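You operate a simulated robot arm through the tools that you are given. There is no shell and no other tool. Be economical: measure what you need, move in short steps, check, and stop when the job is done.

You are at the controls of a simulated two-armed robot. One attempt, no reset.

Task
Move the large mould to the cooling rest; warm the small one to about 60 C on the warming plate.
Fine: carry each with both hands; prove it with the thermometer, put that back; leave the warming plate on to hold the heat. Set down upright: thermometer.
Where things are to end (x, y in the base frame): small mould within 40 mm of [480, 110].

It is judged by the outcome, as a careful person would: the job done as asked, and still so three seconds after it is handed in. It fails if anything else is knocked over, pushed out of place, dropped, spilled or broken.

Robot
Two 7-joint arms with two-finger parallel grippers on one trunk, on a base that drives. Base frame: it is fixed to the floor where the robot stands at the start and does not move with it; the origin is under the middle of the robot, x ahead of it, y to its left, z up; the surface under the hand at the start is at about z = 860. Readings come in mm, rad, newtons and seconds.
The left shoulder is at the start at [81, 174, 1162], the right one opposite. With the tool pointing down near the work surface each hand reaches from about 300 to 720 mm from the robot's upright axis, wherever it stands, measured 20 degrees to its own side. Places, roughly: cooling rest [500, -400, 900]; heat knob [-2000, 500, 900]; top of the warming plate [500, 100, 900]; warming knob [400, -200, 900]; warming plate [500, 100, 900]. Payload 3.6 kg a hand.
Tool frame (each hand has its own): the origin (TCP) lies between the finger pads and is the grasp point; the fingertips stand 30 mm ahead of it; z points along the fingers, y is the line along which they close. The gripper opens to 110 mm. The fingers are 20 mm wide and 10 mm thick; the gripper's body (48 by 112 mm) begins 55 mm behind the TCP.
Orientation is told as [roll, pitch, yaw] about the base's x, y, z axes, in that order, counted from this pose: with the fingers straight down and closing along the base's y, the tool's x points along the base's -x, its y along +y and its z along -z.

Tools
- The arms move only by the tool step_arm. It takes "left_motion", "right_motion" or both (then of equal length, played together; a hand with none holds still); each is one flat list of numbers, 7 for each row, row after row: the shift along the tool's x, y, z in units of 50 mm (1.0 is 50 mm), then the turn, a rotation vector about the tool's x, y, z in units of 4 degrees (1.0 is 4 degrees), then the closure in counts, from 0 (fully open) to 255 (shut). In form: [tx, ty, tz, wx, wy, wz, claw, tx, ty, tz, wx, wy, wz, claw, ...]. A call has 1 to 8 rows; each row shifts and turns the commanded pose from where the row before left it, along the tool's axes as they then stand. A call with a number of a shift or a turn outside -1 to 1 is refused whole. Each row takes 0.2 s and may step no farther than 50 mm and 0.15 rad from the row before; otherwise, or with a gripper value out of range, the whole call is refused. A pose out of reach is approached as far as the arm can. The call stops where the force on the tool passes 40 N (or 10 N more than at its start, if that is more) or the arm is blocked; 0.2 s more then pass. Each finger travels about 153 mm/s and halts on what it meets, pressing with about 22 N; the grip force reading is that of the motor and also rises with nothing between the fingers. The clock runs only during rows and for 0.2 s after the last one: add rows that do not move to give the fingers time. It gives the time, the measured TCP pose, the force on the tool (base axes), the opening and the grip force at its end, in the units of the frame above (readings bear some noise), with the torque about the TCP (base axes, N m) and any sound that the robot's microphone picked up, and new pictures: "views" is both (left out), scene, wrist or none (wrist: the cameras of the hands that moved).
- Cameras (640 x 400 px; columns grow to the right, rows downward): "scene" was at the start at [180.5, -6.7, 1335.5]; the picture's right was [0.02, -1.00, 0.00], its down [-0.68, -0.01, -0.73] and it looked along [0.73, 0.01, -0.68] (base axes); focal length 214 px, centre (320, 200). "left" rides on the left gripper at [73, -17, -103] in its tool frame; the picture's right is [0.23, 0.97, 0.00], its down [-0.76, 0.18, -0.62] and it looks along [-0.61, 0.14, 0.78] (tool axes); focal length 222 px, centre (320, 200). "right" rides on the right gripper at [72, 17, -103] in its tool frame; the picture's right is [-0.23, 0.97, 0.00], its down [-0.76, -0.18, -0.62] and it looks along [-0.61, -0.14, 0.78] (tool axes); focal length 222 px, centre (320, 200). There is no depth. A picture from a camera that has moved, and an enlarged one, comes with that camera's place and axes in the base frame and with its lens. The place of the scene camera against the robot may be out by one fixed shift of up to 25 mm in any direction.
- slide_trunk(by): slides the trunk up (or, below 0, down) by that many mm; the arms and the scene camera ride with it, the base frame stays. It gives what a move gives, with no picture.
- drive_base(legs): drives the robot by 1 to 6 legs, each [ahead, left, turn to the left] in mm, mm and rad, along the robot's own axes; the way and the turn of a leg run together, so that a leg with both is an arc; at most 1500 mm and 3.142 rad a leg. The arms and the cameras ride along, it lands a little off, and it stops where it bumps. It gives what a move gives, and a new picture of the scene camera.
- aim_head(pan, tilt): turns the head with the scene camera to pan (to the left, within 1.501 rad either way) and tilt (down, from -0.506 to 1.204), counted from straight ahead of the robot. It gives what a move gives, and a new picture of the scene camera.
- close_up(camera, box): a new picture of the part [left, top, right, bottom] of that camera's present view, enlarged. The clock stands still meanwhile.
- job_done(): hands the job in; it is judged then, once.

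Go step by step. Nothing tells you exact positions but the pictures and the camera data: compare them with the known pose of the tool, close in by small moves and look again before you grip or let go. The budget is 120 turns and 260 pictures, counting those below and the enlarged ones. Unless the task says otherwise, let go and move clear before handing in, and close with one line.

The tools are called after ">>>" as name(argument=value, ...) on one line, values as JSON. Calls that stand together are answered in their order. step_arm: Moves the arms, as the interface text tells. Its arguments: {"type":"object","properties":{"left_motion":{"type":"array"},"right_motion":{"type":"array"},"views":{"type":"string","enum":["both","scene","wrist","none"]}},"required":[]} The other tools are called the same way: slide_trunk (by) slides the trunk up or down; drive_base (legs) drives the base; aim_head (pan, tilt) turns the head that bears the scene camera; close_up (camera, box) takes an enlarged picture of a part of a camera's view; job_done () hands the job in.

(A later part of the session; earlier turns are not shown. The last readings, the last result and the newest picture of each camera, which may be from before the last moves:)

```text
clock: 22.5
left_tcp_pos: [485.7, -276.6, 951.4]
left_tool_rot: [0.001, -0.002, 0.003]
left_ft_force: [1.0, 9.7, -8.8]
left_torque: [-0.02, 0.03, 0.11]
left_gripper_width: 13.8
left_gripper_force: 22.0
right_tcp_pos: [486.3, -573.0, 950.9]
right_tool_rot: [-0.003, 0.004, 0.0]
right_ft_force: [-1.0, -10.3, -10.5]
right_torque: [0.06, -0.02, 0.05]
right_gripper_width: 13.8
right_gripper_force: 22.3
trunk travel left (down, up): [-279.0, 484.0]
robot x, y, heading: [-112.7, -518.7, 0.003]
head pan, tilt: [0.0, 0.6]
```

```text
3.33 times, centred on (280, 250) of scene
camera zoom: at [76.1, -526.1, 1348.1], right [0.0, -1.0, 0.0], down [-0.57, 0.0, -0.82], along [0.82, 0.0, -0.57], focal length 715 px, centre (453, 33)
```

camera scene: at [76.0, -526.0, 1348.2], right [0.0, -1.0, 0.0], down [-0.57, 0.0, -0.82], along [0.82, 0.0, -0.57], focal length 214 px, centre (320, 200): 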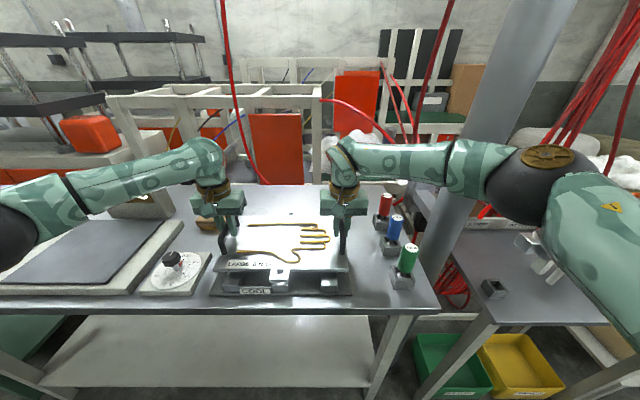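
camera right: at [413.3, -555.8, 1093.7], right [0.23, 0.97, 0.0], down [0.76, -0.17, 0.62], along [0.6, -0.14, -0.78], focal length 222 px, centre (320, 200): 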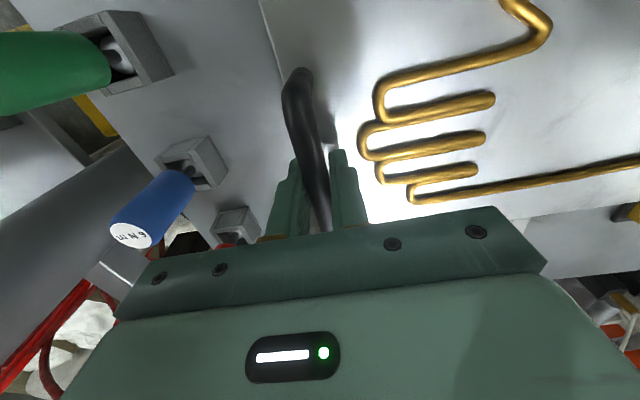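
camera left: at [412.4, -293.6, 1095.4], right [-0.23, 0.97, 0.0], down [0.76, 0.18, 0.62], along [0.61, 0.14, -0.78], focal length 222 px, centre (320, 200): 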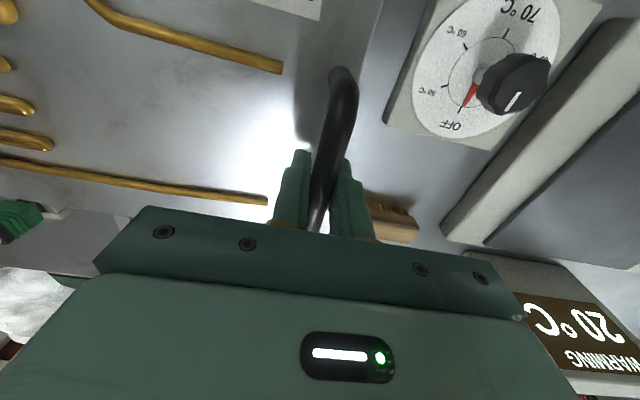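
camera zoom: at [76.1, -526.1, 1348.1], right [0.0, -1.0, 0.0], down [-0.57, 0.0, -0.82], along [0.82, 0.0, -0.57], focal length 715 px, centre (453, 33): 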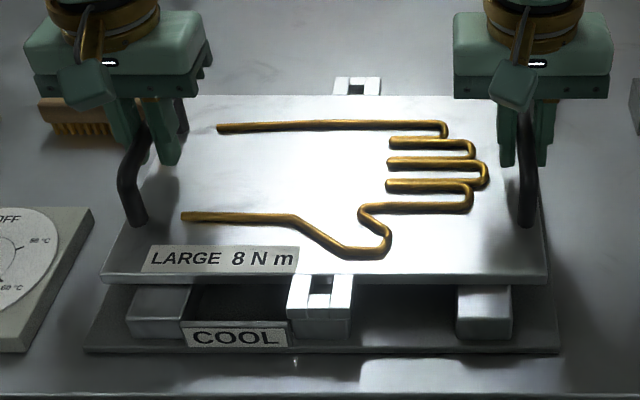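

>>> step_arm(left_motion=[0, 0, 0.1, 0, 0, 0, 255, 0, 0, 0.1, 0, 0, 0, 255, 0, 0, 0, 0, 0, 0, 255], right_motion=[0, 0, 0.1, 0, 0, 0, 255, 0, 0, 0.1, 0, 0, 0, 255, 0, 0, 0, 0, 0, 0, 255], views="none")

>>> close_up(camera="scene", box=[190, 190, 370, 310])

```text
clock: 23.3
left_tcp_pos: [482.9, -277.4, 946.7]
left_tool_rot: [-0.001, -0.008, 0.002]
left_ft_force: [3.8, 14.5, 16.8]
left_torque: [-0.04, 0.03, 0.18]
left_gripper_width: 13.9
left_gripper_force: 21.9
right_tcp_pos: [483.6, -572.3, 943.9]
right_tool_rot: [-0.004, -0.005, 0.004]
right_ft_force: [5.3, -8.7, 16.8]
right_torque: [0.0, 0.06, 0.03]
right_gripper_width: 13.9
right_gripper_force: 21.8
trunk travel left (down, up): [-279.0, 484.0]
robot x, y, heading: [-110.0, -516.6, 0.005]
head pan, tilt: [0.0, 0.6]
```

```text
3.33 times, centred on (280, 250) of scene
camera zoom: at [72.1, -526.1, 1349.2], right [0.0, -1.0, 0.0], down [-0.56, 0.0, -0.83], along [0.83, 0.0, -0.56], focal length 715 px, centre (453, 33)
```

zoom: 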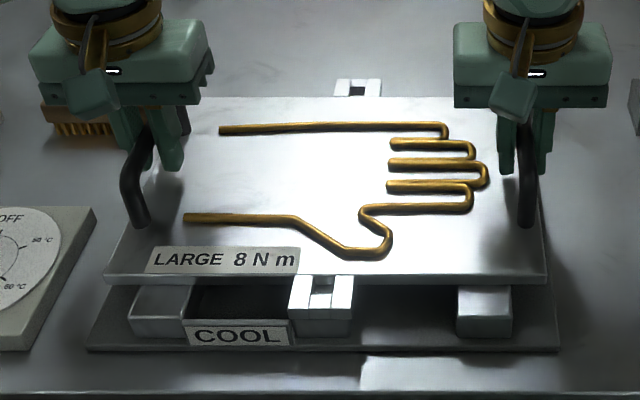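

It rests on the ribs (17 N upward each). I ease up 4 mm to neutral, then open to about 45 mm.

>>> step_arm(left_motion=[0, 0.01, -0.08, 0, 0, 0, 255, 0, 0, 0, 0, 0, 0, 255, 0, 0, 0, 0, 0, 0, 150, 0, 0, 0, 0, 0, 0, 150, 0, 0, 0, 0, 0, 0, 150], right_motion=[0, -0.01, -0.08, 0, 0, 0, 255, 0, 0, 0, 0, 0, 0, 255, 0, 0, 0, 0, 0, 0, 150, 0, 0, 0, 0, 0, 0, 150, 0, 0, 0, 0, 0, 0, 150], views="wrist")

```text
clock: 24.5
left_tcp_pos: [483.6, -277.5, 947.0]
left_tool_rot: [-0.003, -0.003, -0.002]
left_ft_force: [0.4, 0.7, 0.2]
left_torque: [0.0, 0.0, -0.01]
left_gripper_width: 45.5
left_gripper_force: 0.0
right_tcp_pos: [483.9, -573.8, 945.4]
right_tool_rot: [-0.001, 0.003, 0.004]
right_ft_force: [-0.1, -0.2, 0.4]
right_torque: [0.02, -0.02, 0.02]
right_gripper_width: 45.0
right_gripper_force: 0.0
trunk travel left (down, up): [-279.0, 484.0]
robot x, y, heading: [-109.6, -517.5, 0.003]
head pan, tilt: [0.0, 0.6]
camera right: at [411.6, -557.0, 1049.3], right [0.22, 0.97, 0.0], down [0.76, -0.17, 0.62], along [0.61, -0.14, -0.78], focal length 222 px, centre (320, 200)
camera left: at [411.2, -293.7, 1051.1], right [-0.23, 0.97, 0.0], down [0.76, 0.18, 0.63], along [0.61, 0.14, -0.78], focal length 222 px, centre (320, 200)
```

right: 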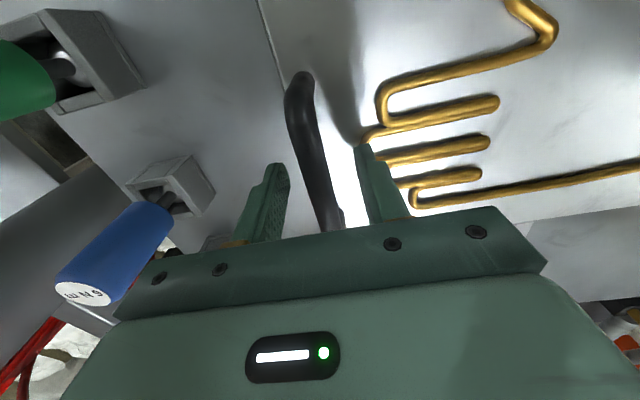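
left: 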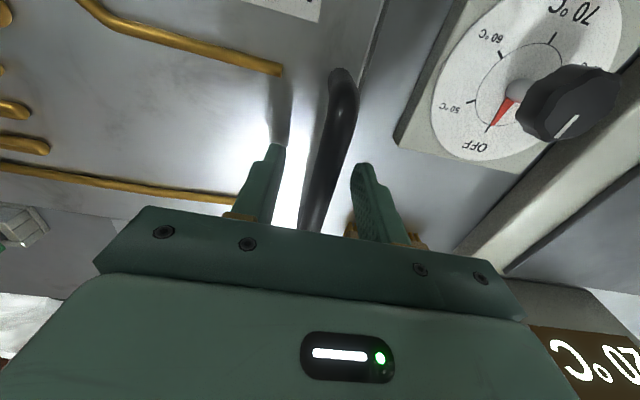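

Released. Raising both hands straight up and then pulling back toward the robot.

>>> step_arm(left_motion=[0, 0, -0.5, 0, 0, 0, 150, 0, 0, -0.9, 0, 0, 0, 100, 0, 0, -0.9, 0, 0, 0, 100, 0, 0, -0.6, 0, 0, 0, 100, 0.7, 0, 0, 0, 0, 0, 100, 0.7, 0, 0, 0, 0, 0, 100, 0.7, 0, 0, 0, 0, 0, 100, 0.2, 0, 0, 0, 0, 0, 100], right_motion=[0, 0, -0.5, 0, 0, 0, 150, 0, 0, -0.9, 0, 0, 0, 100, 0, 0, -0.9, 0, 0, 0, 100, 0, 0, -0.6, 0, 0, 0, 100, 0.7, 0, 0, 0, 0, 0, 100, 0.7, 0, 0, 0, 0, 0, 100, 0.7, 0, 0, 0, 0, 0, 100, 0.2, 0, 0, 0, 0, 0, 100], views="scene")

```text
clock: 26.3
left_tcp_pos: [366.8, -277.2, 1091.0]
left_tool_rot: [-0.002, -0.003, 0.003]
left_ft_force: [0.4, 0.1, -0.4]
left_torque: [0.04, 0.04, 0.01]
left_gripper_width: 66.9
left_gripper_force: 0.0
right_tcp_pos: [369.8, -575.4, 1091.7]
right_tool_rot: [-0.002, 0.001, 0.003]
right_ft_force: [0.0, 0.2, 0.2]
right_torque: [0.03, -0.01, 0.02]
right_gripper_width: 66.9
right_gripper_force: 0.0
trunk travel left (down, up): [-279.0, 484.0]
robot x, y, heading: [-112.8, -519.0, 0.001]
head pan, tilt: [0.0, 0.6]
camera scene: at [74.5, -526.3, 1348.4], right [0.0, -1.0, 0.0], down [-0.57, 0.0, -0.82], along [0.82, 0.0, -0.57], focal length 214 px, centre (320, 200)
```

scene: 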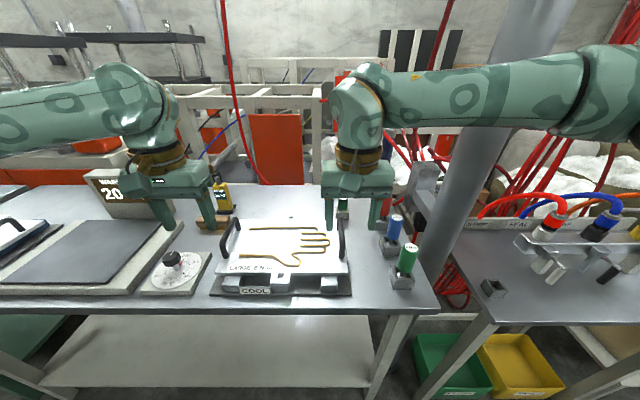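

The large mould sits squarely on the cooling rest. Now driving back left, then I'll look to the left side before working on the small mould.

>>> drive_base(legs=[[0, 700, 0]])

>>> aim_head(pan=0.9, tilt=0.5)

```text
clock: 30.2
left_tcp_pos: [364.5, 422.8, 1090.8]
left_tool_rot: [-0.002, -0.005, 0.003]
left_ft_force: [-0.8, 0.2, -0.3]
left_torque: [-0.05, 0.02, -0.02]
left_gripper_width: 67.0
left_gripper_force: 0.0
right_tcp_pos: [367.8, 126.1, 1090.8]
right_tool_rot: [-0.004, 0.003, 0.005]
right_ft_force: [0.2, 0.0, -0.5]
right_torque: [-0.04, 0.03, -0.02]
right_gripper_width: 66.8
right_gripper_force: 0.0
trunk travel left (down, up): [-279.0, 484.0]
robot x, y, heading: [-115.2, 177.1, 0.007]
head pan, tilt: [0.0, 0.6]
camera scene: at [71.6, 173.7, 1348.5], right [0.01, -1.0, 0.0], down [-0.57, 0.0, -0.82], along [0.82, 0.0, -0.57], focal length 214 px, centre (320, 200)
```

scene: 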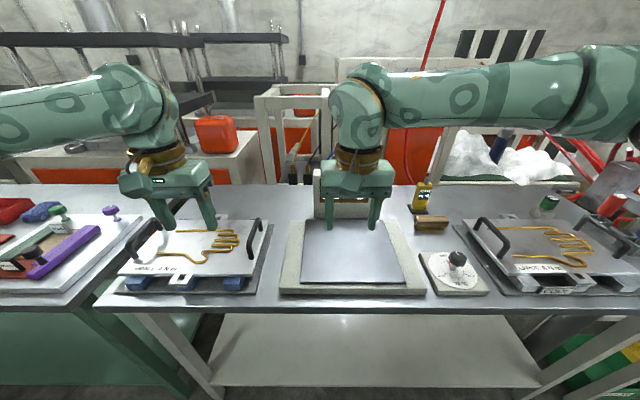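

```text
clock: 31.4
left_tcp_pos: [363.7, 422.3, 1092.2]
left_tool_rot: [-0.001, -0.004, 0.003]
left_ft_force: [-0.6, 0.3, -0.4]
left_torque: [0.02, 0.0, 0.01]
left_gripper_width: 66.8
left_gripper_force: 0.0
right_tcp_pos: [366.5, 125.7, 1092.1]
right_tool_rot: [-0.003, 0.002, 0.008]
right_ft_force: [-0.1, -0.4, -1.1]
right_torque: [0.03, 0.0, 0.01]
right_gripper_width: 66.8
right_gripper_force: 0.2
trunk travel left (down, up): [-279.0, 484.0]
robot x, y, heading: [-113.4, 184.4, 0.005]
head pan, tilt: [0.901, 0.499]
camera scene: at [39.4, 244.2, 1357.6], right [0.79, -0.62, 0.0], down [-0.3, -0.38, -0.88], along [0.54, 0.69, -0.48], focal length 214 px, centre (320, 200)
```

scene: 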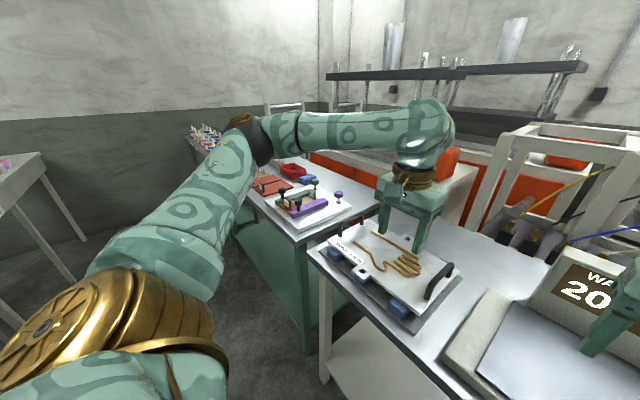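

The left side is clear. Small mould's handles are roughly at y≈352 and 610, x≈475. Driving so the hands come above them.

>>> drive_base(legs=[[0, 230, 0], [105, 0, 0]])

>>> step_arm(left_motion=[0, -0.4, 0.2, 0, 0, 0, 100, 0, -0.4, 0.2, 0, 0, 0, 100, 0, 0, 0, 0, 0, 0, 100], right_motion=[0, 0, 0.2, 0, 0, 0, 100, 0, 0, 0.2, 0, 0, 0, 100, 0, 0, 0, 0, 0, 0, 100], views="both")

```text
clock: 33.9
left_tcp_pos: [469.0, 656.6, 1091.8]
left_tool_rot: [-0.002, -0.002, 0.011]
left_ft_force: [0.5, -0.5, 0.3]
left_torque: [0.03, 0.03, 0.0]
left_gripper_width: 67.0
left_gripper_force: 0.0
right_tcp_pos: [473.7, 358.9, 1091.3]
right_tool_rot: [-0.003, 0.001, 0.01]
right_ft_force: [-0.1, -0.2, -0.5]
right_torque: [0.0, 0.03, -0.02]
right_gripper_width: 67.1
right_gripper_force: 0.0
trunk travel left (down, up): [-279.0, 484.0]
robot x, y, heading: [-11.4, 409.7, 0.014]
head pan, tilt: [0.901, 0.499]
camera scene: at [144.4, 476.0, 1357.4], right [0.79, -0.61, 0.0], down [-0.3, -0.38, -0.88], along [0.54, 0.69, -0.48], focal length 214 px, centre (320, 200)
```

scene: 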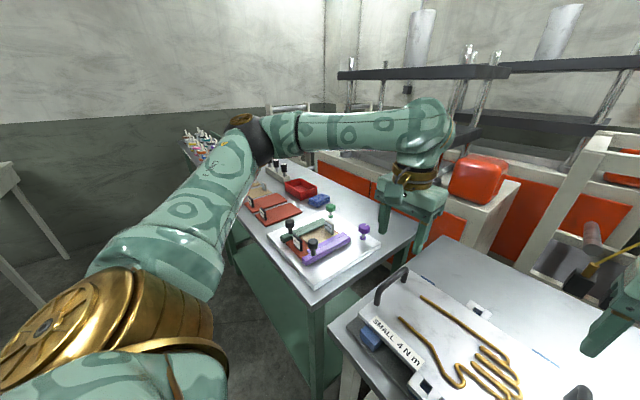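

```text
clock: 34.7
left_tcp_pos: [468.1, 615.5, 1073.5]
left_tool_rot: [-0.002, -0.003, 0.008]
left_ft_force: [-0.3, 1.1, 0.2]
left_torque: [0.03, -0.03, 0.0]
left_gripper_width: 67.1
left_gripper_force: 0.1
right_tcp_pos: [471.1, 359.0, 1072.8]
right_tool_rot: [-0.003, 0.001, 0.012]
right_ft_force: [0.1, 0.1, 0.1]
right_torque: [-0.01, -0.01, 0.02]
right_gripper_width: 66.8
right_gripper_force: 0.0
trunk travel left (down, up): [-279.0, 484.0]
robot x, y, heading: [-8.4, 410.5, 0.012]
head pan, tilt: [0.901, 0.499]
camera scene: at [142.6, 476.4, 1357.6], right [0.79, -0.61, 0.0], down [-0.29, -0.38, -0.88], along [0.54, 0.69, -0.48], focal length 214 px, centre (320, 200)
camera right: at [399.1, 375.5, 1175.1], right [0.22, 0.98, 0.0], down [0.76, -0.17, 0.62], along [0.61, -0.14, -0.78], focal length 222 px, centre (320, 200)
camera left: at [394.9, 597.4, 1176.2], right [-0.24, 0.97, 0.0], down [0.76, 0.19, 0.63], along [0.61, 0.15, -0.78], focal length 222 px, centre (320, 200)
```

scene: 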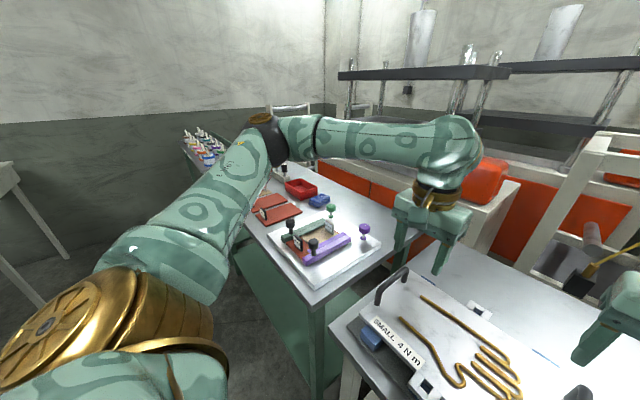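
right: 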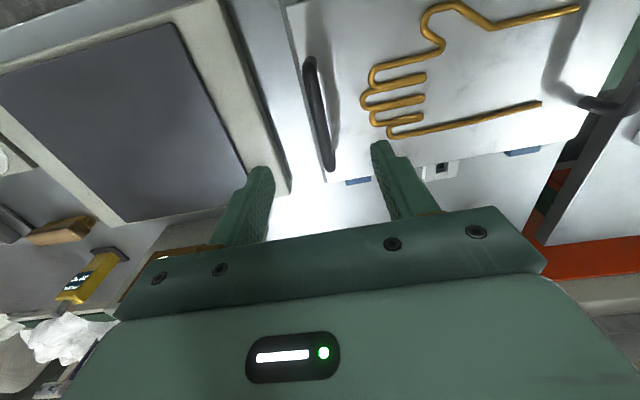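
left: 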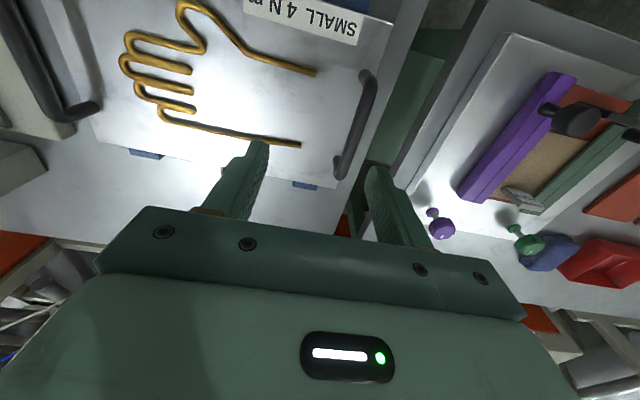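

Handle bars: right at (476, 358), left at (475, 653). Adjusting left by +38 and lowering both to about 1005 to check height.

>>> step_arm(left_motion=[-0.05, 0.38, 0.45, 0, 0, 0, 100, -0.05, 0.38, 0.45, 0, 0, 0, 100, 0, 0, 0.45, 0, 0, 0, 100], right_motion=[-0.05, 0, 0.45, 0, 0, 0, 100, -0.05, 0, 0.45, 0, 0, 0, 100, 0, 0, 0.45, 0, 0, 0, 100], views="wrist")

```text
clock: 35.5
left_tcp_pos: [473.6, 652.9, 1004.3]
left_tool_rot: [-0.002, -0.003, 0.008]
left_ft_force: [-0.5, -0.8, 0.8]
left_torque: [0.02, 0.01, 0.02]
left_gripper_width: 67.0
left_gripper_force: 0.1
right_tcp_pos: [477.7, 359.1, 1002.5]
right_tool_rot: [-0.004, 0.0, 0.009]
right_ft_force: [-0.1, 0.6, 0.3]
right_torque: [0.0, 0.02, 0.02]
right_gripper_width: 67.1
right_gripper_force: 0.1
trunk travel left (down, up): [-279.0, 484.0]
robot x, y, heading: [-7.4, 410.3, 0.007]
head pan, tilt: [0.901, 0.499]
camera right: at [405.0, 375.1, 1107.2], right [0.22, 0.98, 0.0], down [0.76, -0.17, 0.62], along [0.61, -0.14, -0.78], focal length 222 px, centre (320, 200)
camera left: at [400.6, 636.0, 1108.2], right [-0.24, 0.97, 0.0], down [0.76, 0.18, 0.63], along [0.61, 0.15, -0.78], focal length 222 px, centre (320, 200)
```

right: 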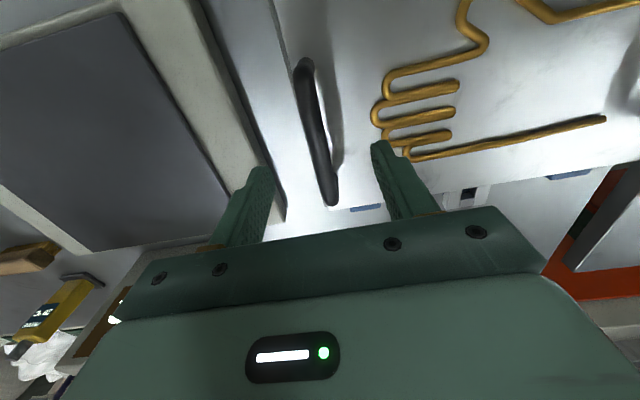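
left: 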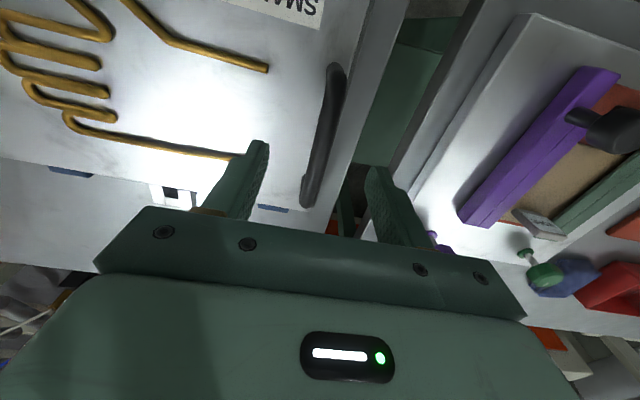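

Bar height again ≈950. Descending to grip.

>>> step_arm(left_motion=[-0.04, 0.0, 0.36, 0, 0, 0, 100, -0.04, 0, 0.36, 0, 0, 0, 100, 0, 0, 0.36, 0, 0, 0, 100, 0, 0, 0, 0, 0, 0, 255, 0, 0, 0, 0, 0, 0, 255, 0, 0, 0, 0, 0, 0, 255], right_motion=[0, 0, 0.35, 0, 0, 0, 100, 0, 0, 0.35, 0, 0, 0, 100, 0, 0, 0.35, 0, 0, 0, 100, 0, 0, 0, 0, 0, 0, 255, 0, 0, 0, 0, 0, 0, 255, 0, 0, 0, 0, 0, 0, 255], views="wrist")

```text
clock: 36.9
left_tcp_pos: [478.2, 653.7, 950.3]
left_tool_rot: [-0.002, -0.003, 0.009]
left_ft_force: [0.1, -3.2, 0.2]
left_torque: [-0.02, -0.61, -0.29]
left_gripper_width: 13.8
left_gripper_force: 21.7
right_tcp_pos: [476.5, 356.9, 950.7]
right_tool_rot: [-0.005, 0.001, 0.013]
right_ft_force: [2.7, 4.7, 0.1]
right_torque: [-0.02, -0.34, -0.4]
right_gripper_width: 13.7
right_gripper_force: 21.7
trunk travel left (down, up): [-279.0, 484.0]
robot x, y, heading: [-10.5, 410.4, 0.007]
head pan, tilt: [0.901, 0.499]
camera right: at [404.2, 374.2, 1054.9], right [0.22, 0.98, 0.0], down [0.76, -0.17, 0.62], along [0.61, -0.14, -0.78], focal length 222 px, centre (320, 200)
camera left: at [404.0, 636.7, 1054.5], right [-0.23, 0.97, 0.0], down [0.76, 0.18, 0.63], along [0.61, 0.14, -0.78], focal length 222 px, centre (320, 200)
```

right: 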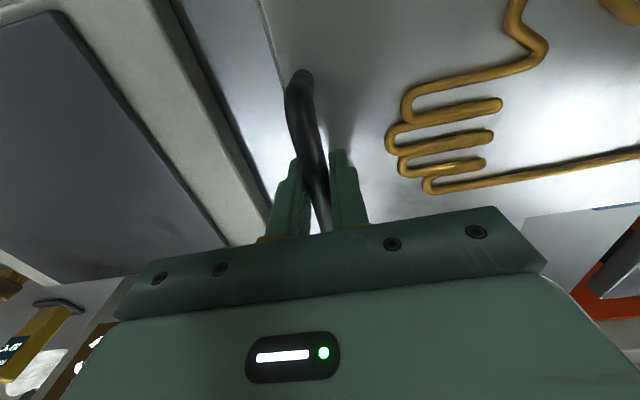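
left: 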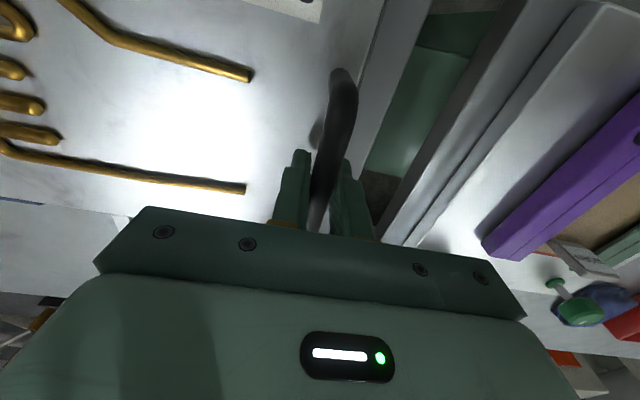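

Both bars gripped with little tension. Lifting 90 mm, and aiming the head ahead.

>>> step_arm(left_motion=[0, 0, -0.2, 0, 0, 0, 255, 0, 0, -0.3, 0, 0, 0, 255, 0, 0, -0.5, 0, 0, 0, 255, 0, 0, -0.5, 0, 0, 0, 255, 0, 0, -0.3, 0, 0, 0, 255, 0, 0, 0, 0, 0, 0, 255], right_motion=[0, 0, -0.2, 0, 0, 0, 255, 0, 0, -0.3, 0, 0, 0, 255, 0, 0, -0.5, 0, 0, 0, 255, 0, 0, -0.5, 0, 0, 0, 255, 0, 0, -0.3, 0, 0, 0, 255, 0, 0, 0, 0, 0, 0, 255], views="none")

>>> aim_head(pan=0.0, tilt=0.75)

```text
clock: 38.3
left_tcp_pos: [477.8, 653.4, 1039.3]
left_tool_rot: [-0.001, -0.002, 0.01]
left_ft_force: [-3.3, 8.4, -7.5]
left_torque: [-0.02, -0.02, -0.36]
left_gripper_width: 13.9
left_gripper_force: 21.7
right_tcp_pos: [476.6, 358.1, 1040.2]
right_tool_rot: [-0.004, 0.004, 0.011]
right_ft_force: [3.3, -6.7, -8.3]
right_torque: [0.03, 0.1, -0.39]
right_gripper_width: 13.8
right_gripper_force: 22.3
trunk travel left (down, up): [-279.0, 484.0]
robot x, y, heading: [-10.5, 410.0, 0.006]
head pan, tilt: [0.901, 0.499]
```

```text
clock: 39.5
left_tcp_pos: [477.7, 654.6, 1041.0]
left_tool_rot: [-0.002, -0.002, 0.008]
left_ft_force: [-3.0, 12.8, -7.5]
left_torque: [-0.05, -0.07, -0.34]
left_gripper_width: 13.7
left_gripper_force: 21.7
right_tcp_pos: [476.8, 357.7, 1040.4]
right_tool_rot: [-0.003, 0.002, 0.011]
right_ft_force: [2.1, -12.1, -7.7]
right_torque: [0.05, 0.13, -0.38]
right_gripper_width: 13.5
right_gripper_force: 21.1
trunk travel left (down, up): [-279.0, 484.0]
robot x, y, heading: [-12.7, 414.7, 0.013]
head pan, tilt: [0.0, 0.75]
camera scene: at [171.4, 405.4, 1335.4], right [0.01, -1.0, 0.0], down [-0.68, -0.01, -0.73], along [0.73, 0.01, -0.68], focal length 214 px, centre (320, 200)
```

scene: 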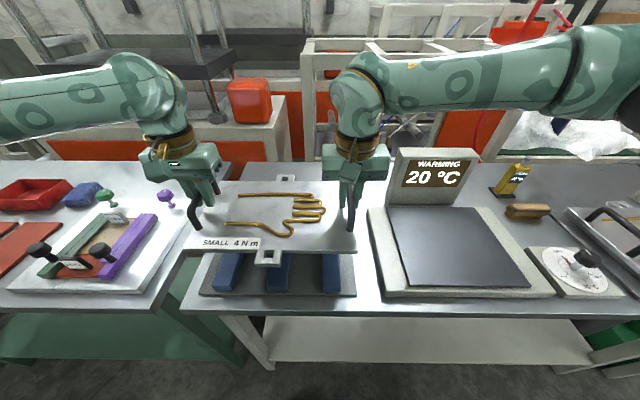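

Carrying it 395 mm right to the warming plate.

>>> drive_base(legs=[[0, -395, -0.008]])

```text
clock: 42.0
left_tcp_pos: [481.9, 255.0, 1041.0]
left_tool_rot: [-0.001, -0.004, 0.006]
left_ft_force: [-1.5, 19.1, -7.6]
left_torque: [-0.02, 0.13, -0.28]
left_gripper_width: 13.9
left_gripper_force: 22.1
right_tcp_pos: [479.5, -40.4, 1040.7]
right_tool_rot: [-0.004, 0.005, 0.008]
right_ft_force: [1.6, -19.1, -8.0]
right_torque: [0.05, -0.03, -0.33]
right_gripper_width: 13.7
right_gripper_force: 21.6
trunk travel left (down, up): [-279.0, 484.0]
robot x, y, heading: [-9.2, 17.2, 0.008]
head pan, tilt: [0.0, 0.75]
camera scene: at [174.7, 7.2, 1335.4], right [0.01, -1.0, 0.0], down [-0.68, 0.0, -0.73], along [0.73, 0.0, -0.68], focal length 214 px, centre (320, 200)
```

scene: 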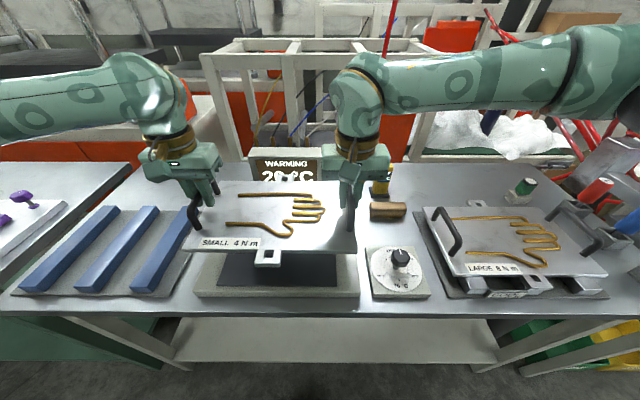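

The mould centre is now (481, 107), essentially on target. Lowering in steps.

>>> step_arm(left_motion=[0, 0.06, 0.4, 0, 0, 0, 255, 0, 0, 0.4, 0, 0, 0, 255, 0, 0, 0.4, 0, 0, 0, 255, 0, 0, 0.3, 0, 0, 0, 255, 0, 0, 0.2, 0, 0, 0, 255, 0, 0, 0, 0, 0, 0, 255], right_motion=[0, 0.02, 0.4, 0, 0, 0, 255, 0, 0, 0.4, 0, 0, 0, 255, 0, 0, 0.4, 0, 0, 0, 255, 0, 0, 0.3, 0, 0, 0, 255, 0, 0, 0.2, 0, 0, 0, 255, 0, 0, 0, 0, 0, 0, 255], views="scene")

```text
clock: 43.4
left_tcp_pos: [482.3, 256.7, 955.8]
left_tool_rot: [-0.001, -0.002, 0.004]
left_ft_force: [-3.0, -22.6, -7.1]
left_torque: [0.1, 0.34, -0.39]
left_gripper_width: 13.6
left_gripper_force: 22.5
right_tcp_pos: [479.5, -38.6, 957.0]
right_tool_rot: [-0.003, 0.002, 0.009]
right_ft_force: [3.8, 21.6, -8.8]
right_torque: [0.03, -0.31, -0.48]
right_gripper_width: 14.0
right_gripper_force: 21.9
trunk travel left (down, up): [-279.0, 484.0]
robot x, y, heading: [-6.0, 14.2, 0.008]
head pan, tilt: [0.0, 0.75]
camera scene: at [174.5, 8.0, 1335.4], right [0.01, -1.0, 0.0], down [-0.68, 0.0, -0.73], along [0.73, 0.0, -0.68], focal length 214 px, centre (320, 200)
```

scene: 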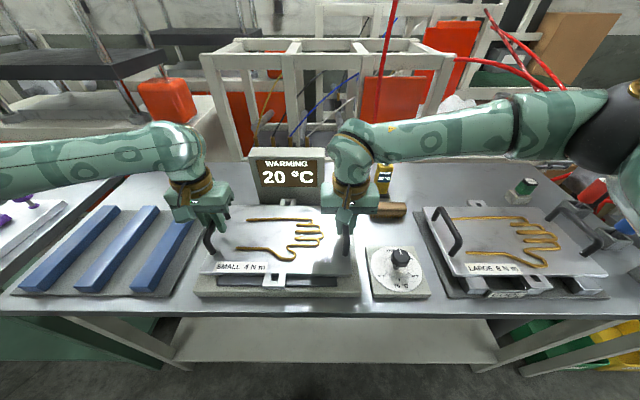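

Easing the tension and lowering the last millimetres.

>>> step_arm(left_motion=[0, -0.015, 0.08, 0, 0, 0, 255, 0, 0, 0.08, 0, 0, 0, 255, 0, 0, 0, 0, 0, 0, 255], right_motion=[0, 0.015, 0.08, 0, 0, 0, 255, 0, 0, 0.08, 0, 0, 0, 255, 0, 0, 0, 0, 0, 0, 255], views="none")

>>> close_up(camera="scene", box=[180, 150, 440, 310])

```text
clock: 44.1
left_tcp_pos: [482.5, 256.1, 951.7]
left_tool_rot: [0.0, -0.009, 0.006]
left_ft_force: [3.6, -11.4, 16.6]
left_torque: [0.03, -0.07, -0.4]
left_gripper_width: 14.2
left_gripper_force: 22.0
right_tcp_pos: [478.2, -39.1, 950.6]
right_tool_rot: [0.0, -0.002, 0.008]
right_ft_force: [4.7, 13.3, 16.6]
right_torque: [0.01, 0.0, -0.48]
right_gripper_width: 13.8
right_gripper_force: 22.3
trunk travel left (down, up): [-279.0, 484.0]
robot x, y, heading: [-4.9, 14.2, 0.009]
head pan, tilt: [0.0, 0.75]
```

```text
2.46 times, centred on (310, 230) of scene
camera zoom: at [172.0, 7.5, 1336.2], right [0.01, -1.0, 0.0], down [-0.68, 0.0, -0.73], along [0.73, 0.0, -0.68], focal length 528 px, centre (345, 126)
```

zoom: 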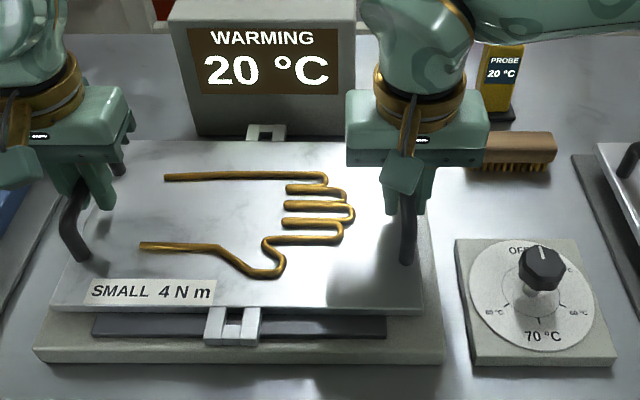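

It's on the plate at about (480, 108). Easing pressure, releasing, and rising.

>>> step_arm(left_motion=[0, 0, -0.08, 0, 0, 0, 255, 0, 0, 0, 0, 0, 0, 255, 0, 0, 0, 0, 0, 0, 150, 0, 0, 0, 0, 0, 0, 150, 0, 0, -0.5, 0, 0, 0, 150, 0, 0, -0.9, 0, 0, 0, 150, 0, 0, -0.9, 0, 0, 0, 150, 0, 0, -0.5, 0, 0, 0, 150], right_motion=[0, 0, -0.08, 0, 0, 0, 255, 0, 0, 0, 0, 0, 0, 255, 0, 0, 0, 0, 0, 0, 150, 0, 0, 0, 0, 0, 0, 150, 0, 0, -0.5, 0, 0, 0, 150, 0, 0, -0.9, 0, 0, 0, 150, 0, 0, -0.9, 0, 0, 0, 150, 0, 0, -0.5, 0, 0, 0, 150], views="both")

```text
clock: 46.0
left_tcp_pos: [482.0, 256.7, 1092.5]
left_tool_rot: [-0.001, -0.005, 0.006]
left_ft_force: [0.3, -0.4, 0.1]
left_torque: [-0.01, 0.0, -0.01]
left_gripper_width: 45.6
left_gripper_force: 0.1
right_tcp_pos: [479.1, -38.0, 1093.1]
right_tool_rot: [-0.004, 0.001, 0.008]
right_ft_force: [-0.6, 0.8, 1.1]
right_torque: [-0.03, -0.02, -0.01]
right_gripper_width: 45.5
right_gripper_force: 0.1
trunk travel left (down, up): [-279.0, 484.0]
robot x, y, heading: [-3.1, 14.4, 0.007]
head pan, tilt: [0.0, 0.75]
camera scene: at [172.9, 7.7, 1335.7], right [0.01, -1.0, 0.0], down [-0.68, 0.0, -0.73], along [0.73, 0.0, -0.68], focal length 214 px, centre (320, 200)
camera right: at [406.2, -22.0, 1196.2], right [0.22, 0.98, 0.0], down [0.76, -0.17, 0.62], along [0.61, -0.14, -0.78], focal length 222 px, centre (320, 200)
camera left: at [408.9, 239.9, 1195.8], right [-0.23, 0.97, 0.0], down [0.76, 0.18, 0.63], along [0.61, 0.14, -0.78], focal length 222 px, centre (320, 200)
```

scene: 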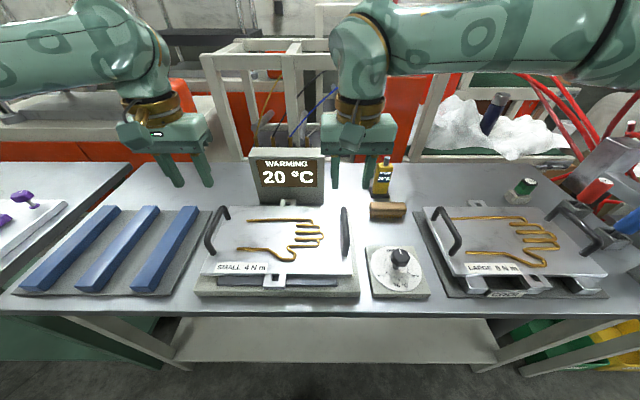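
right: 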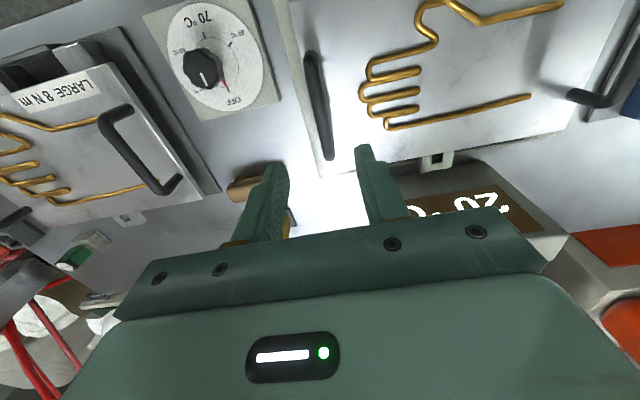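
left: 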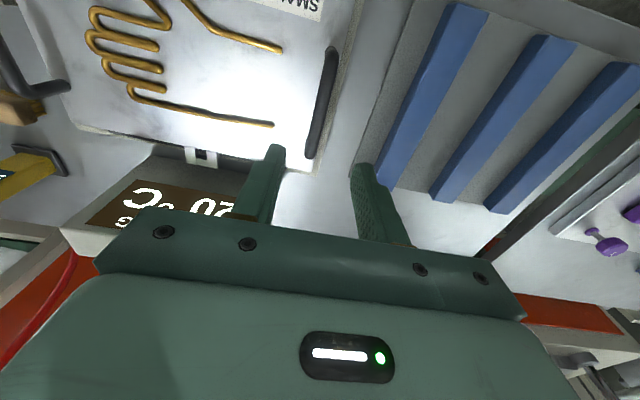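

The small mould is seated well. Now the right hand goes above the dial knob, near (415, -148), to look closely.

>>> step_arm(right_motion=[0.43, -0.73, 0.13, 0, 0, 0, 150, 0.43, -0.73, 0.13, 0, 0, 0, 150, 0.43, -0.73, 0.13, 0, 0, 0, 150, 0, 0, 0, 0, 0, 0, 150], views="wrist")

>>> close_up(camera="right", box=[220, 40, 420, 230])

>>> close_up(camera="scene", box=[350, 220, 450, 310])

```text
clock: 47.0
left_tcp_pos: [483.3, 258.1, 1091.1]
left_tool_rot: [-0.002, -0.003, 0.004]
left_ft_force: [0.1, -0.2, 0.2]
left_torque: [-0.02, 0.02, 0.01]
left_gripper_width: 45.1
left_gripper_force: 0.0
right_tcp_pos: [414.4, -147.5, 1074.4]
right_tool_rot: [-0.004, 0.001, 0.006]
right_ft_force: [0.2, 0.2, 0.1]
right_torque: [-0.05, 0.0, -0.03]
right_gripper_width: 45.5
right_gripper_force: 0.1
trunk travel left (down, up): [-279.0, 484.0]
robot x, y, heading: [-4.8, 14.3, 0.009]
head pan, tilt: [0.0, 0.75]
camera right: at [343.6, -130.3, 1177.7], right [0.22, 0.98, 0.0], down [0.76, -0.17, 0.62], along [0.61, -0.14, -0.78], focal length 222 px, centre (320, 200)
```

right: 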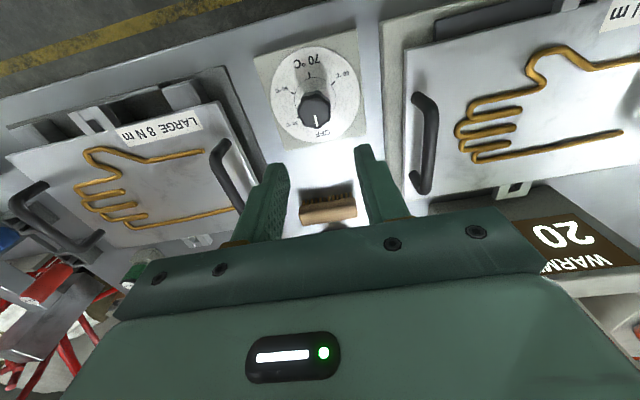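

```text
2.11 times, centred on (320, 135) of right
camera zoom: at [343.6, -130.3, 1177.7], right [0.22, 0.98, 0.0], down [0.76, -0.17, 0.62], along [0.61, -0.14, -0.78], focal length 468 px, centre (320, 337)
```

zoom: 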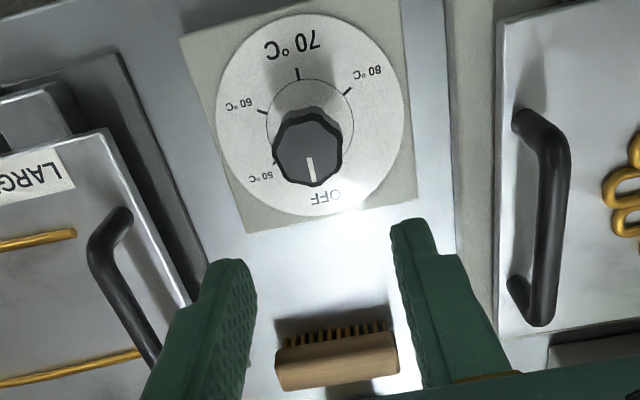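

```text
4.44 times, centred on (400, 265) of scene
camera zoom: at [173.8, 8.8, 1335.5], right [0.01, -1.0, 0.0], down [-0.68, -0.01, -0.73], along [0.73, 0.0, -0.68], focal length 953 px, centre (-36, -89)
```

zoom: 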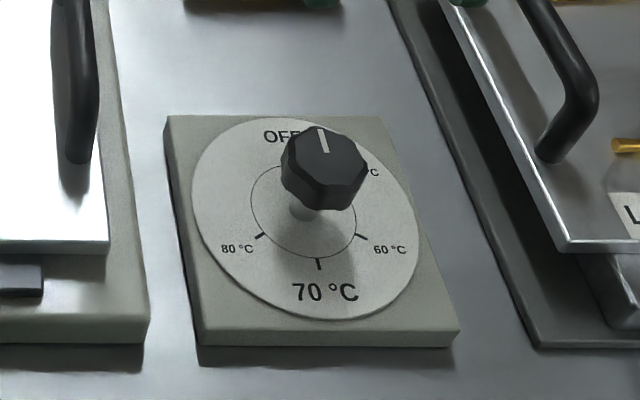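

The dial reads OFF ahead, then 50/60/70/80 clockwise at 60° steps; knob axis ≈ (410, -152). 60 °C needs 120° clockwise. Descending part way to verify.

>>> step_arm(right_motion=[0.03, -0.03, 0.6, 0, 0, 0, 90, 0.03, -0.03, 0.6, 0, 0, 0, 90, 0.03, -0.03, 0.6, 0, 0, 0, 90, 0, 0, 0, 0, 0, 0, 90], views="wrist")

```text
clock: 48.0
left_tcp_pos: [482.1, 257.5, 1091.3]
left_tool_rot: [-0.001, -0.004, 0.004]
left_ft_force: [-0.5, -0.4, -0.4]
left_torque: [0.02, 0.01, -0.01]
left_gripper_width: 45.5
left_gripper_force: 0.1
right_tcp_pos: [409.6, -151.6, 984.8]
right_tool_rot: [-0.004, 0.002, 0.007]
right_ft_force: [0.0, -0.1, -0.5]
right_torque: [0.02, -0.03, 0.0]
right_gripper_width: 71.3
right_gripper_force: 0.0
trunk travel left (down, up): [-279.0, 484.0]
robot x, y, heading: [-7.8, 14.4, 0.011]
head pan, tilt: [0.0, 0.75]
camera right: at [337.9, -135.7, 1088.2], right [0.22, 0.98, 0.0], down [0.76, -0.17, 0.62], along [0.61, -0.14, -0.78], focal length 222 px, centre (320, 200)
```

right: 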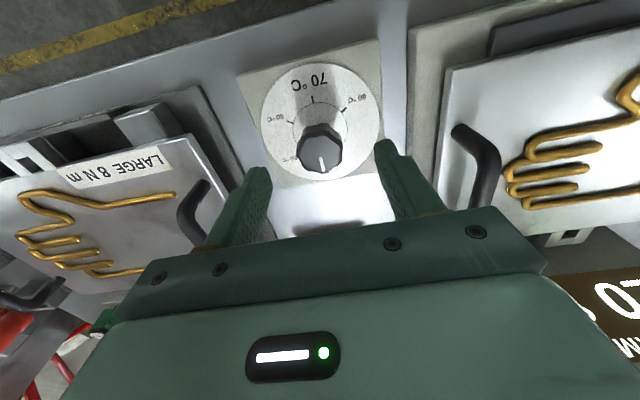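

Cap top seems near z≈926, x≈417. Going down another 25 mm with a small forward shift and checking again.

>>> step_arm(right_motion=[-0.08, -0.02, 0.25, 0, 0, 0, 90, -0.08, -0.02, 0.25, 0, 0, 0, 90, 0, 0, 0, 0, 0, 0, 90], views="wrist")

>>> close_up(camera="right", box=[220, 60, 420, 220])

>>> close_up(camera="scene", box=[340, 180, 460, 310])

```text
clock: 48.8
left_tcp_pos: [482.9, 256.3, 1091.6]
left_tool_rot: [0.0, -0.004, 0.005]
left_ft_force: [-0.7, 0.2, -0.7]
left_torque: [0.0, 0.02, 0.01]
left_gripper_width: 45.4
left_gripper_force: 0.0
right_tcp_pos: [419.4, -154.9, 958.5]
right_tool_rot: [-0.005, 0.002, 0.008]
right_ft_force: [0.0, 0.1, 0.0]
right_torque: [0.02, -0.02, 0.03]
right_gripper_width: 71.2
right_gripper_force: 0.1
trunk travel left (down, up): [-279.0, 484.0]
robot x, y, heading: [-8.4, 13.7, 0.013]
head pan, tilt: [0.0, 0.75]
camera right: at [346.5, -137.7, 1062.1], right [0.22, 0.98, 0.0], down [0.76, -0.17, 0.62], along [0.61, -0.14, -0.78], focal length 222 px, centre (320, 200)
```

right: 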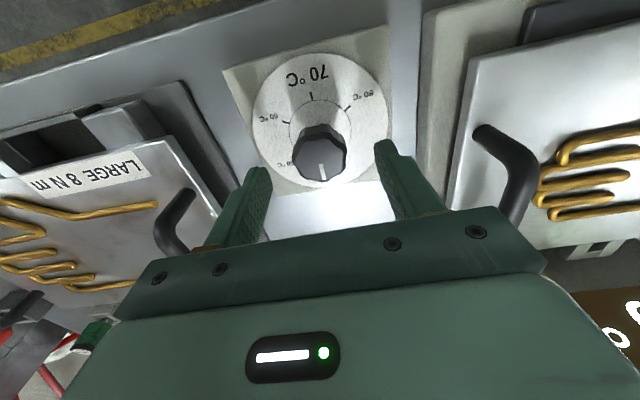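

```text
2.50 times, centred on (320, 140) of right
camera zoom: at [346.5, -137.7, 1062.1], right [0.22, 0.98, 0.0], down [0.76, -0.17, 0.62], along [0.61, -0.14, -0.78], focal length 555 px, centre (320, 350)
```

zoom: 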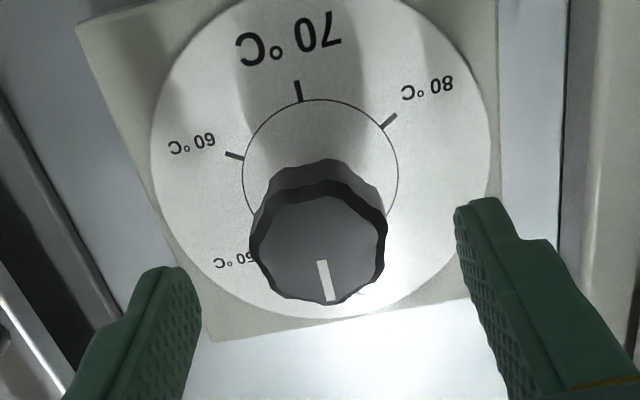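

```text
3.08 times, centred on (400, 245) of scene
camera zoom: at [173.2, 7.7, 1335.6], right [0.01, -1.0, 0.0], down [-0.68, 0.0, -0.73], along [0.73, 0.0, -0.68], focal length 660 px, centre (74, 62)
```

zoom: 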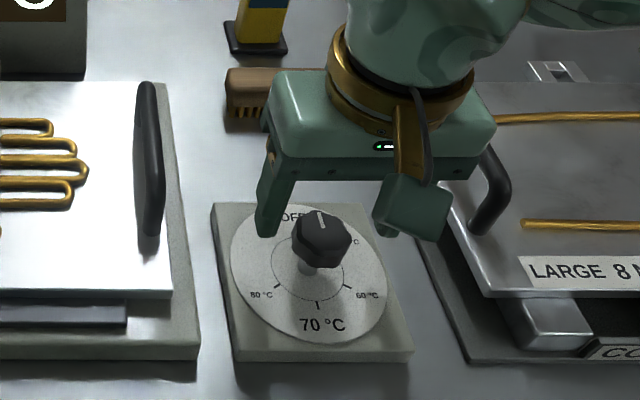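

Knob cap top ≈ z 932, centred ≈ (417, -153). Descending 20 mm so the fingertips reach z≈908, then closing.

>>> step_arm(right_motion=[0.05, 0.02, 0.22, 0, 0, 0, 90, 0, 0.02, 0.2, 0, 0, 0, 90, 0, 0, 0, 0, 0, 0, 90], views="none")

>>> close_up(camera="scene", box=[340, 180, 460, 310])

>>> close_up(camera="right", box=[220, 60, 420, 220])

```text
clock: 49.5
left_tcp_pos: [482.1, 257.3, 1090.9]
left_tool_rot: [-0.001, -0.004, 0.006]
left_ft_force: [-0.1, 0.9, 0.1]
left_torque: [0.02, -0.01, 0.04]
left_gripper_width: 45.2
left_gripper_force: 0.2
right_tcp_pos: [415.3, -152.2, 937.5]
right_tool_rot: [-0.004, 0.003, 0.007]
right_ft_force: [0.9, -0.7, 0.6]
right_torque: [0.02, 0.0, 0.01]
right_gripper_width: 71.2
right_gripper_force: 0.1
trunk travel left (down, up): [-279.0, 484.0]
robot x, y, heading: [-10.4, 13.2, 0.005]
head pan, tilt: [0.0, 0.75]
```

```text
3.08 times, centred on (400, 245) of scene
camera zoom: at [173.2, 7.7, 1335.6], right [0.01, -1.0, 0.0], down [-0.68, 0.0, -0.73], along [0.73, 0.0, -0.68], focal length 660 px, centre (74, 62)
```

zoom: 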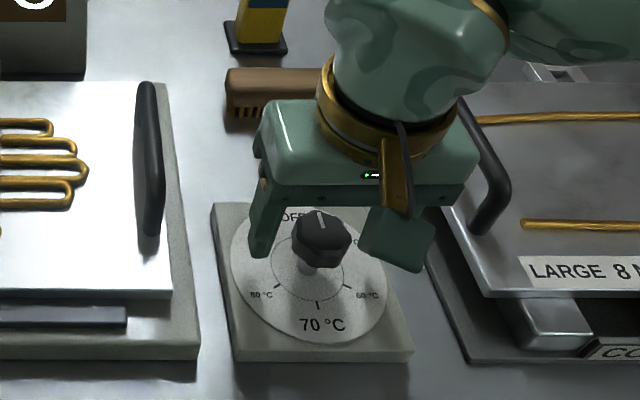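

```text
2.50 times, centred on (320, 140) of right
camera zoom: at [343.5, -136.4, 1040.8], right [0.22, 0.98, 0.0], down [0.76, -0.17, 0.62], along [0.61, -0.14, -0.78], focal length 555 px, centre (320, 350)
```

zoom: 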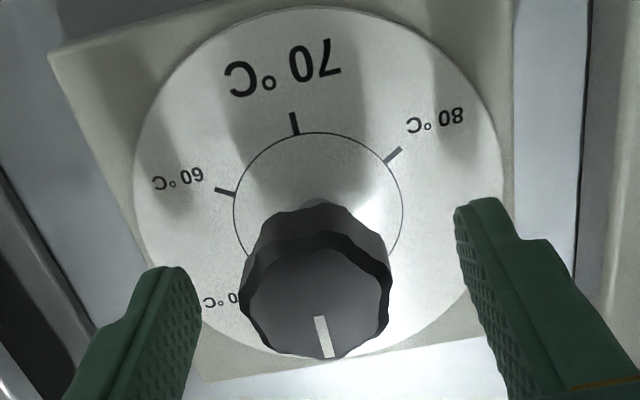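

The cap seems slightly lower and further ahead than my TCP. I'll drop 10 mm, shift 4 mm forward, and close.

>>> step_arm(right_motion=[-0.08, 0, 0.2, 0, 0, 0, 90, 0, 0, 0, 0, 0, 0, 255, 0, 0, 0, 0, 0, 0, 255, 0, 0, 0, 0, 0, 0, 255], views="wrist")

>>> close_up(camera="scene", box=[340, 180, 460, 310])

```text
clock: 50.5
left_tcp_pos: [483.9, 255.7, 1091.8]
left_tool_rot: [0.0, -0.004, 0.007]
left_ft_force: [0.0, 0.6, 0.0]
left_torque: [0.04, 0.0, 0.02]
left_gripper_width: 45.5
left_gripper_force: 0.1
right_tcp_pos: [419.8, -154.1, 928.2]
right_tool_rot: [-0.004, 0.001, 0.007]
right_ft_force: [1.1, -6.5, 0.4]
right_torque: [0.14, -0.13, -0.06]
right_gripper_width: 38.0
right_gripper_force: 45.1
trunk travel left (down, up): [-279.0, 484.0]
robot x, y, heading: [-7.3, 13.1, 0.005]
head pan, tilt: [0.0, 0.75]
camera right: at [347.4, -137.3, 1030.4], right [0.22, 0.98, 0.0], down [0.76, -0.17, 0.62], along [0.61, -0.14, -0.78], focal length 222 px, centre (320, 200)
```

right: 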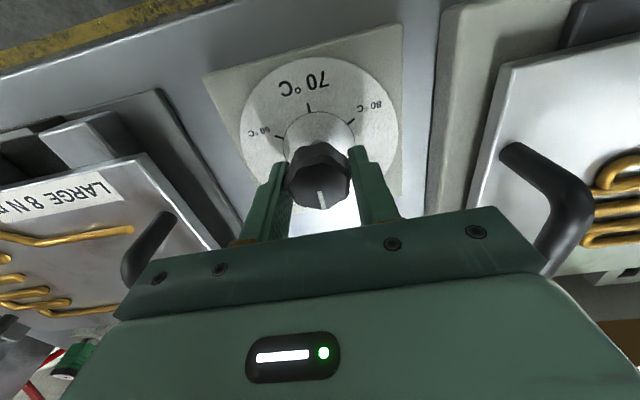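

```text
3.08 times, centred on (400, 245) of scene
camera zoom: at [173.6, 6.8, 1335.6], right [0.01, -1.0, 0.0], down [-0.68, 0.0, -0.73], along [0.73, 0.0, -0.68], focal length 660 px, centre (74, 62)
```

zoom: 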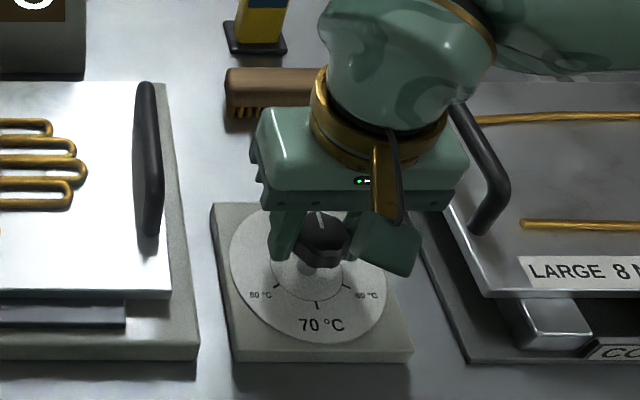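

Knob gripped (38 mm). Turning clockwise 32° as a first try.

>>> step_arm(right_motion=[0, 0, 0, 0, 0, 1, 255, 0, 0, 0, 0, 0, 1, 255, 0, 0, 0, 0, 0, 1, 255, 0, 0, 0, 0, 0, 1, 255, 0, 0, 0, 0, 0, 1, 255, 0, 0, 0, 0, 0, 1, 255, 0, 0, 0, 0, 0, 1, 255, 0, 0, 0, 0, 0, 1, 255], views="wrist")

>>> close_up(camera="scene", box=[240, 140, 460, 310])

```text
clock: 52.4
left_tcp_pos: [481.8, 255.3, 1092.1]
left_tool_rot: [0.004, -0.006, 0.006]
left_ft_force: [-0.2, -0.1, -0.3]
left_torque: [0.0, 0.02, 0.02]
left_gripper_width: 45.2
left_gripper_force: 0.0
right_tcp_pos: [418.1, -156.9, 925.8]
right_tool_rot: [-0.002, 0.0, -0.556]
right_ft_force: [-5.7, -19.6, 6.9]
right_torque: [0.54, 0.74, 0.07]
right_gripper_width: 37.8
right_gripper_force: 44.5
trunk travel left (down, up): [-279.0, 484.0]
robot x, y, heading: [-8.1, 14.3, 0.011]
head pan, tilt: [0.0, 0.75]
camera right: at [366.8, -103.2, 1030.4], right [0.71, 0.71, 0.0], down [0.56, -0.55, 0.62], along [0.44, -0.44, -0.78], focal length 222 px, centre (320, 200)
```

right: 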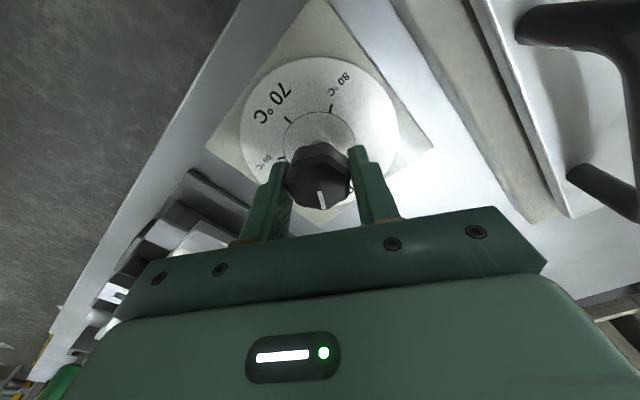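

```text
2.35 times, centred on (350, 225) of scene
camera zoom: at [172.0, 5.0, 1335.8], right [0.01, -1.0, 0.0], down [-0.68, 0.0, -0.73], along [0.73, 0.01, -0.68], focal length 505 px, centre (249, 141)
```

zoom: 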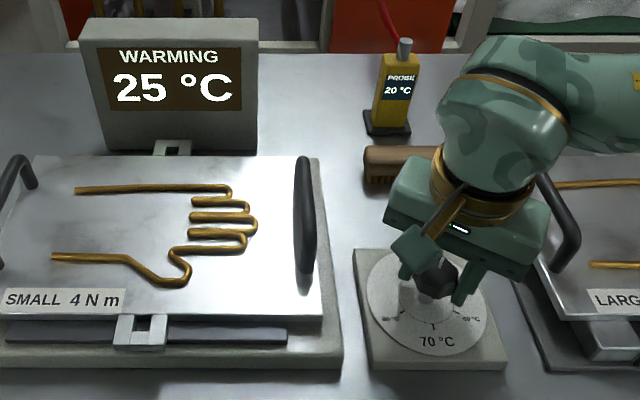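

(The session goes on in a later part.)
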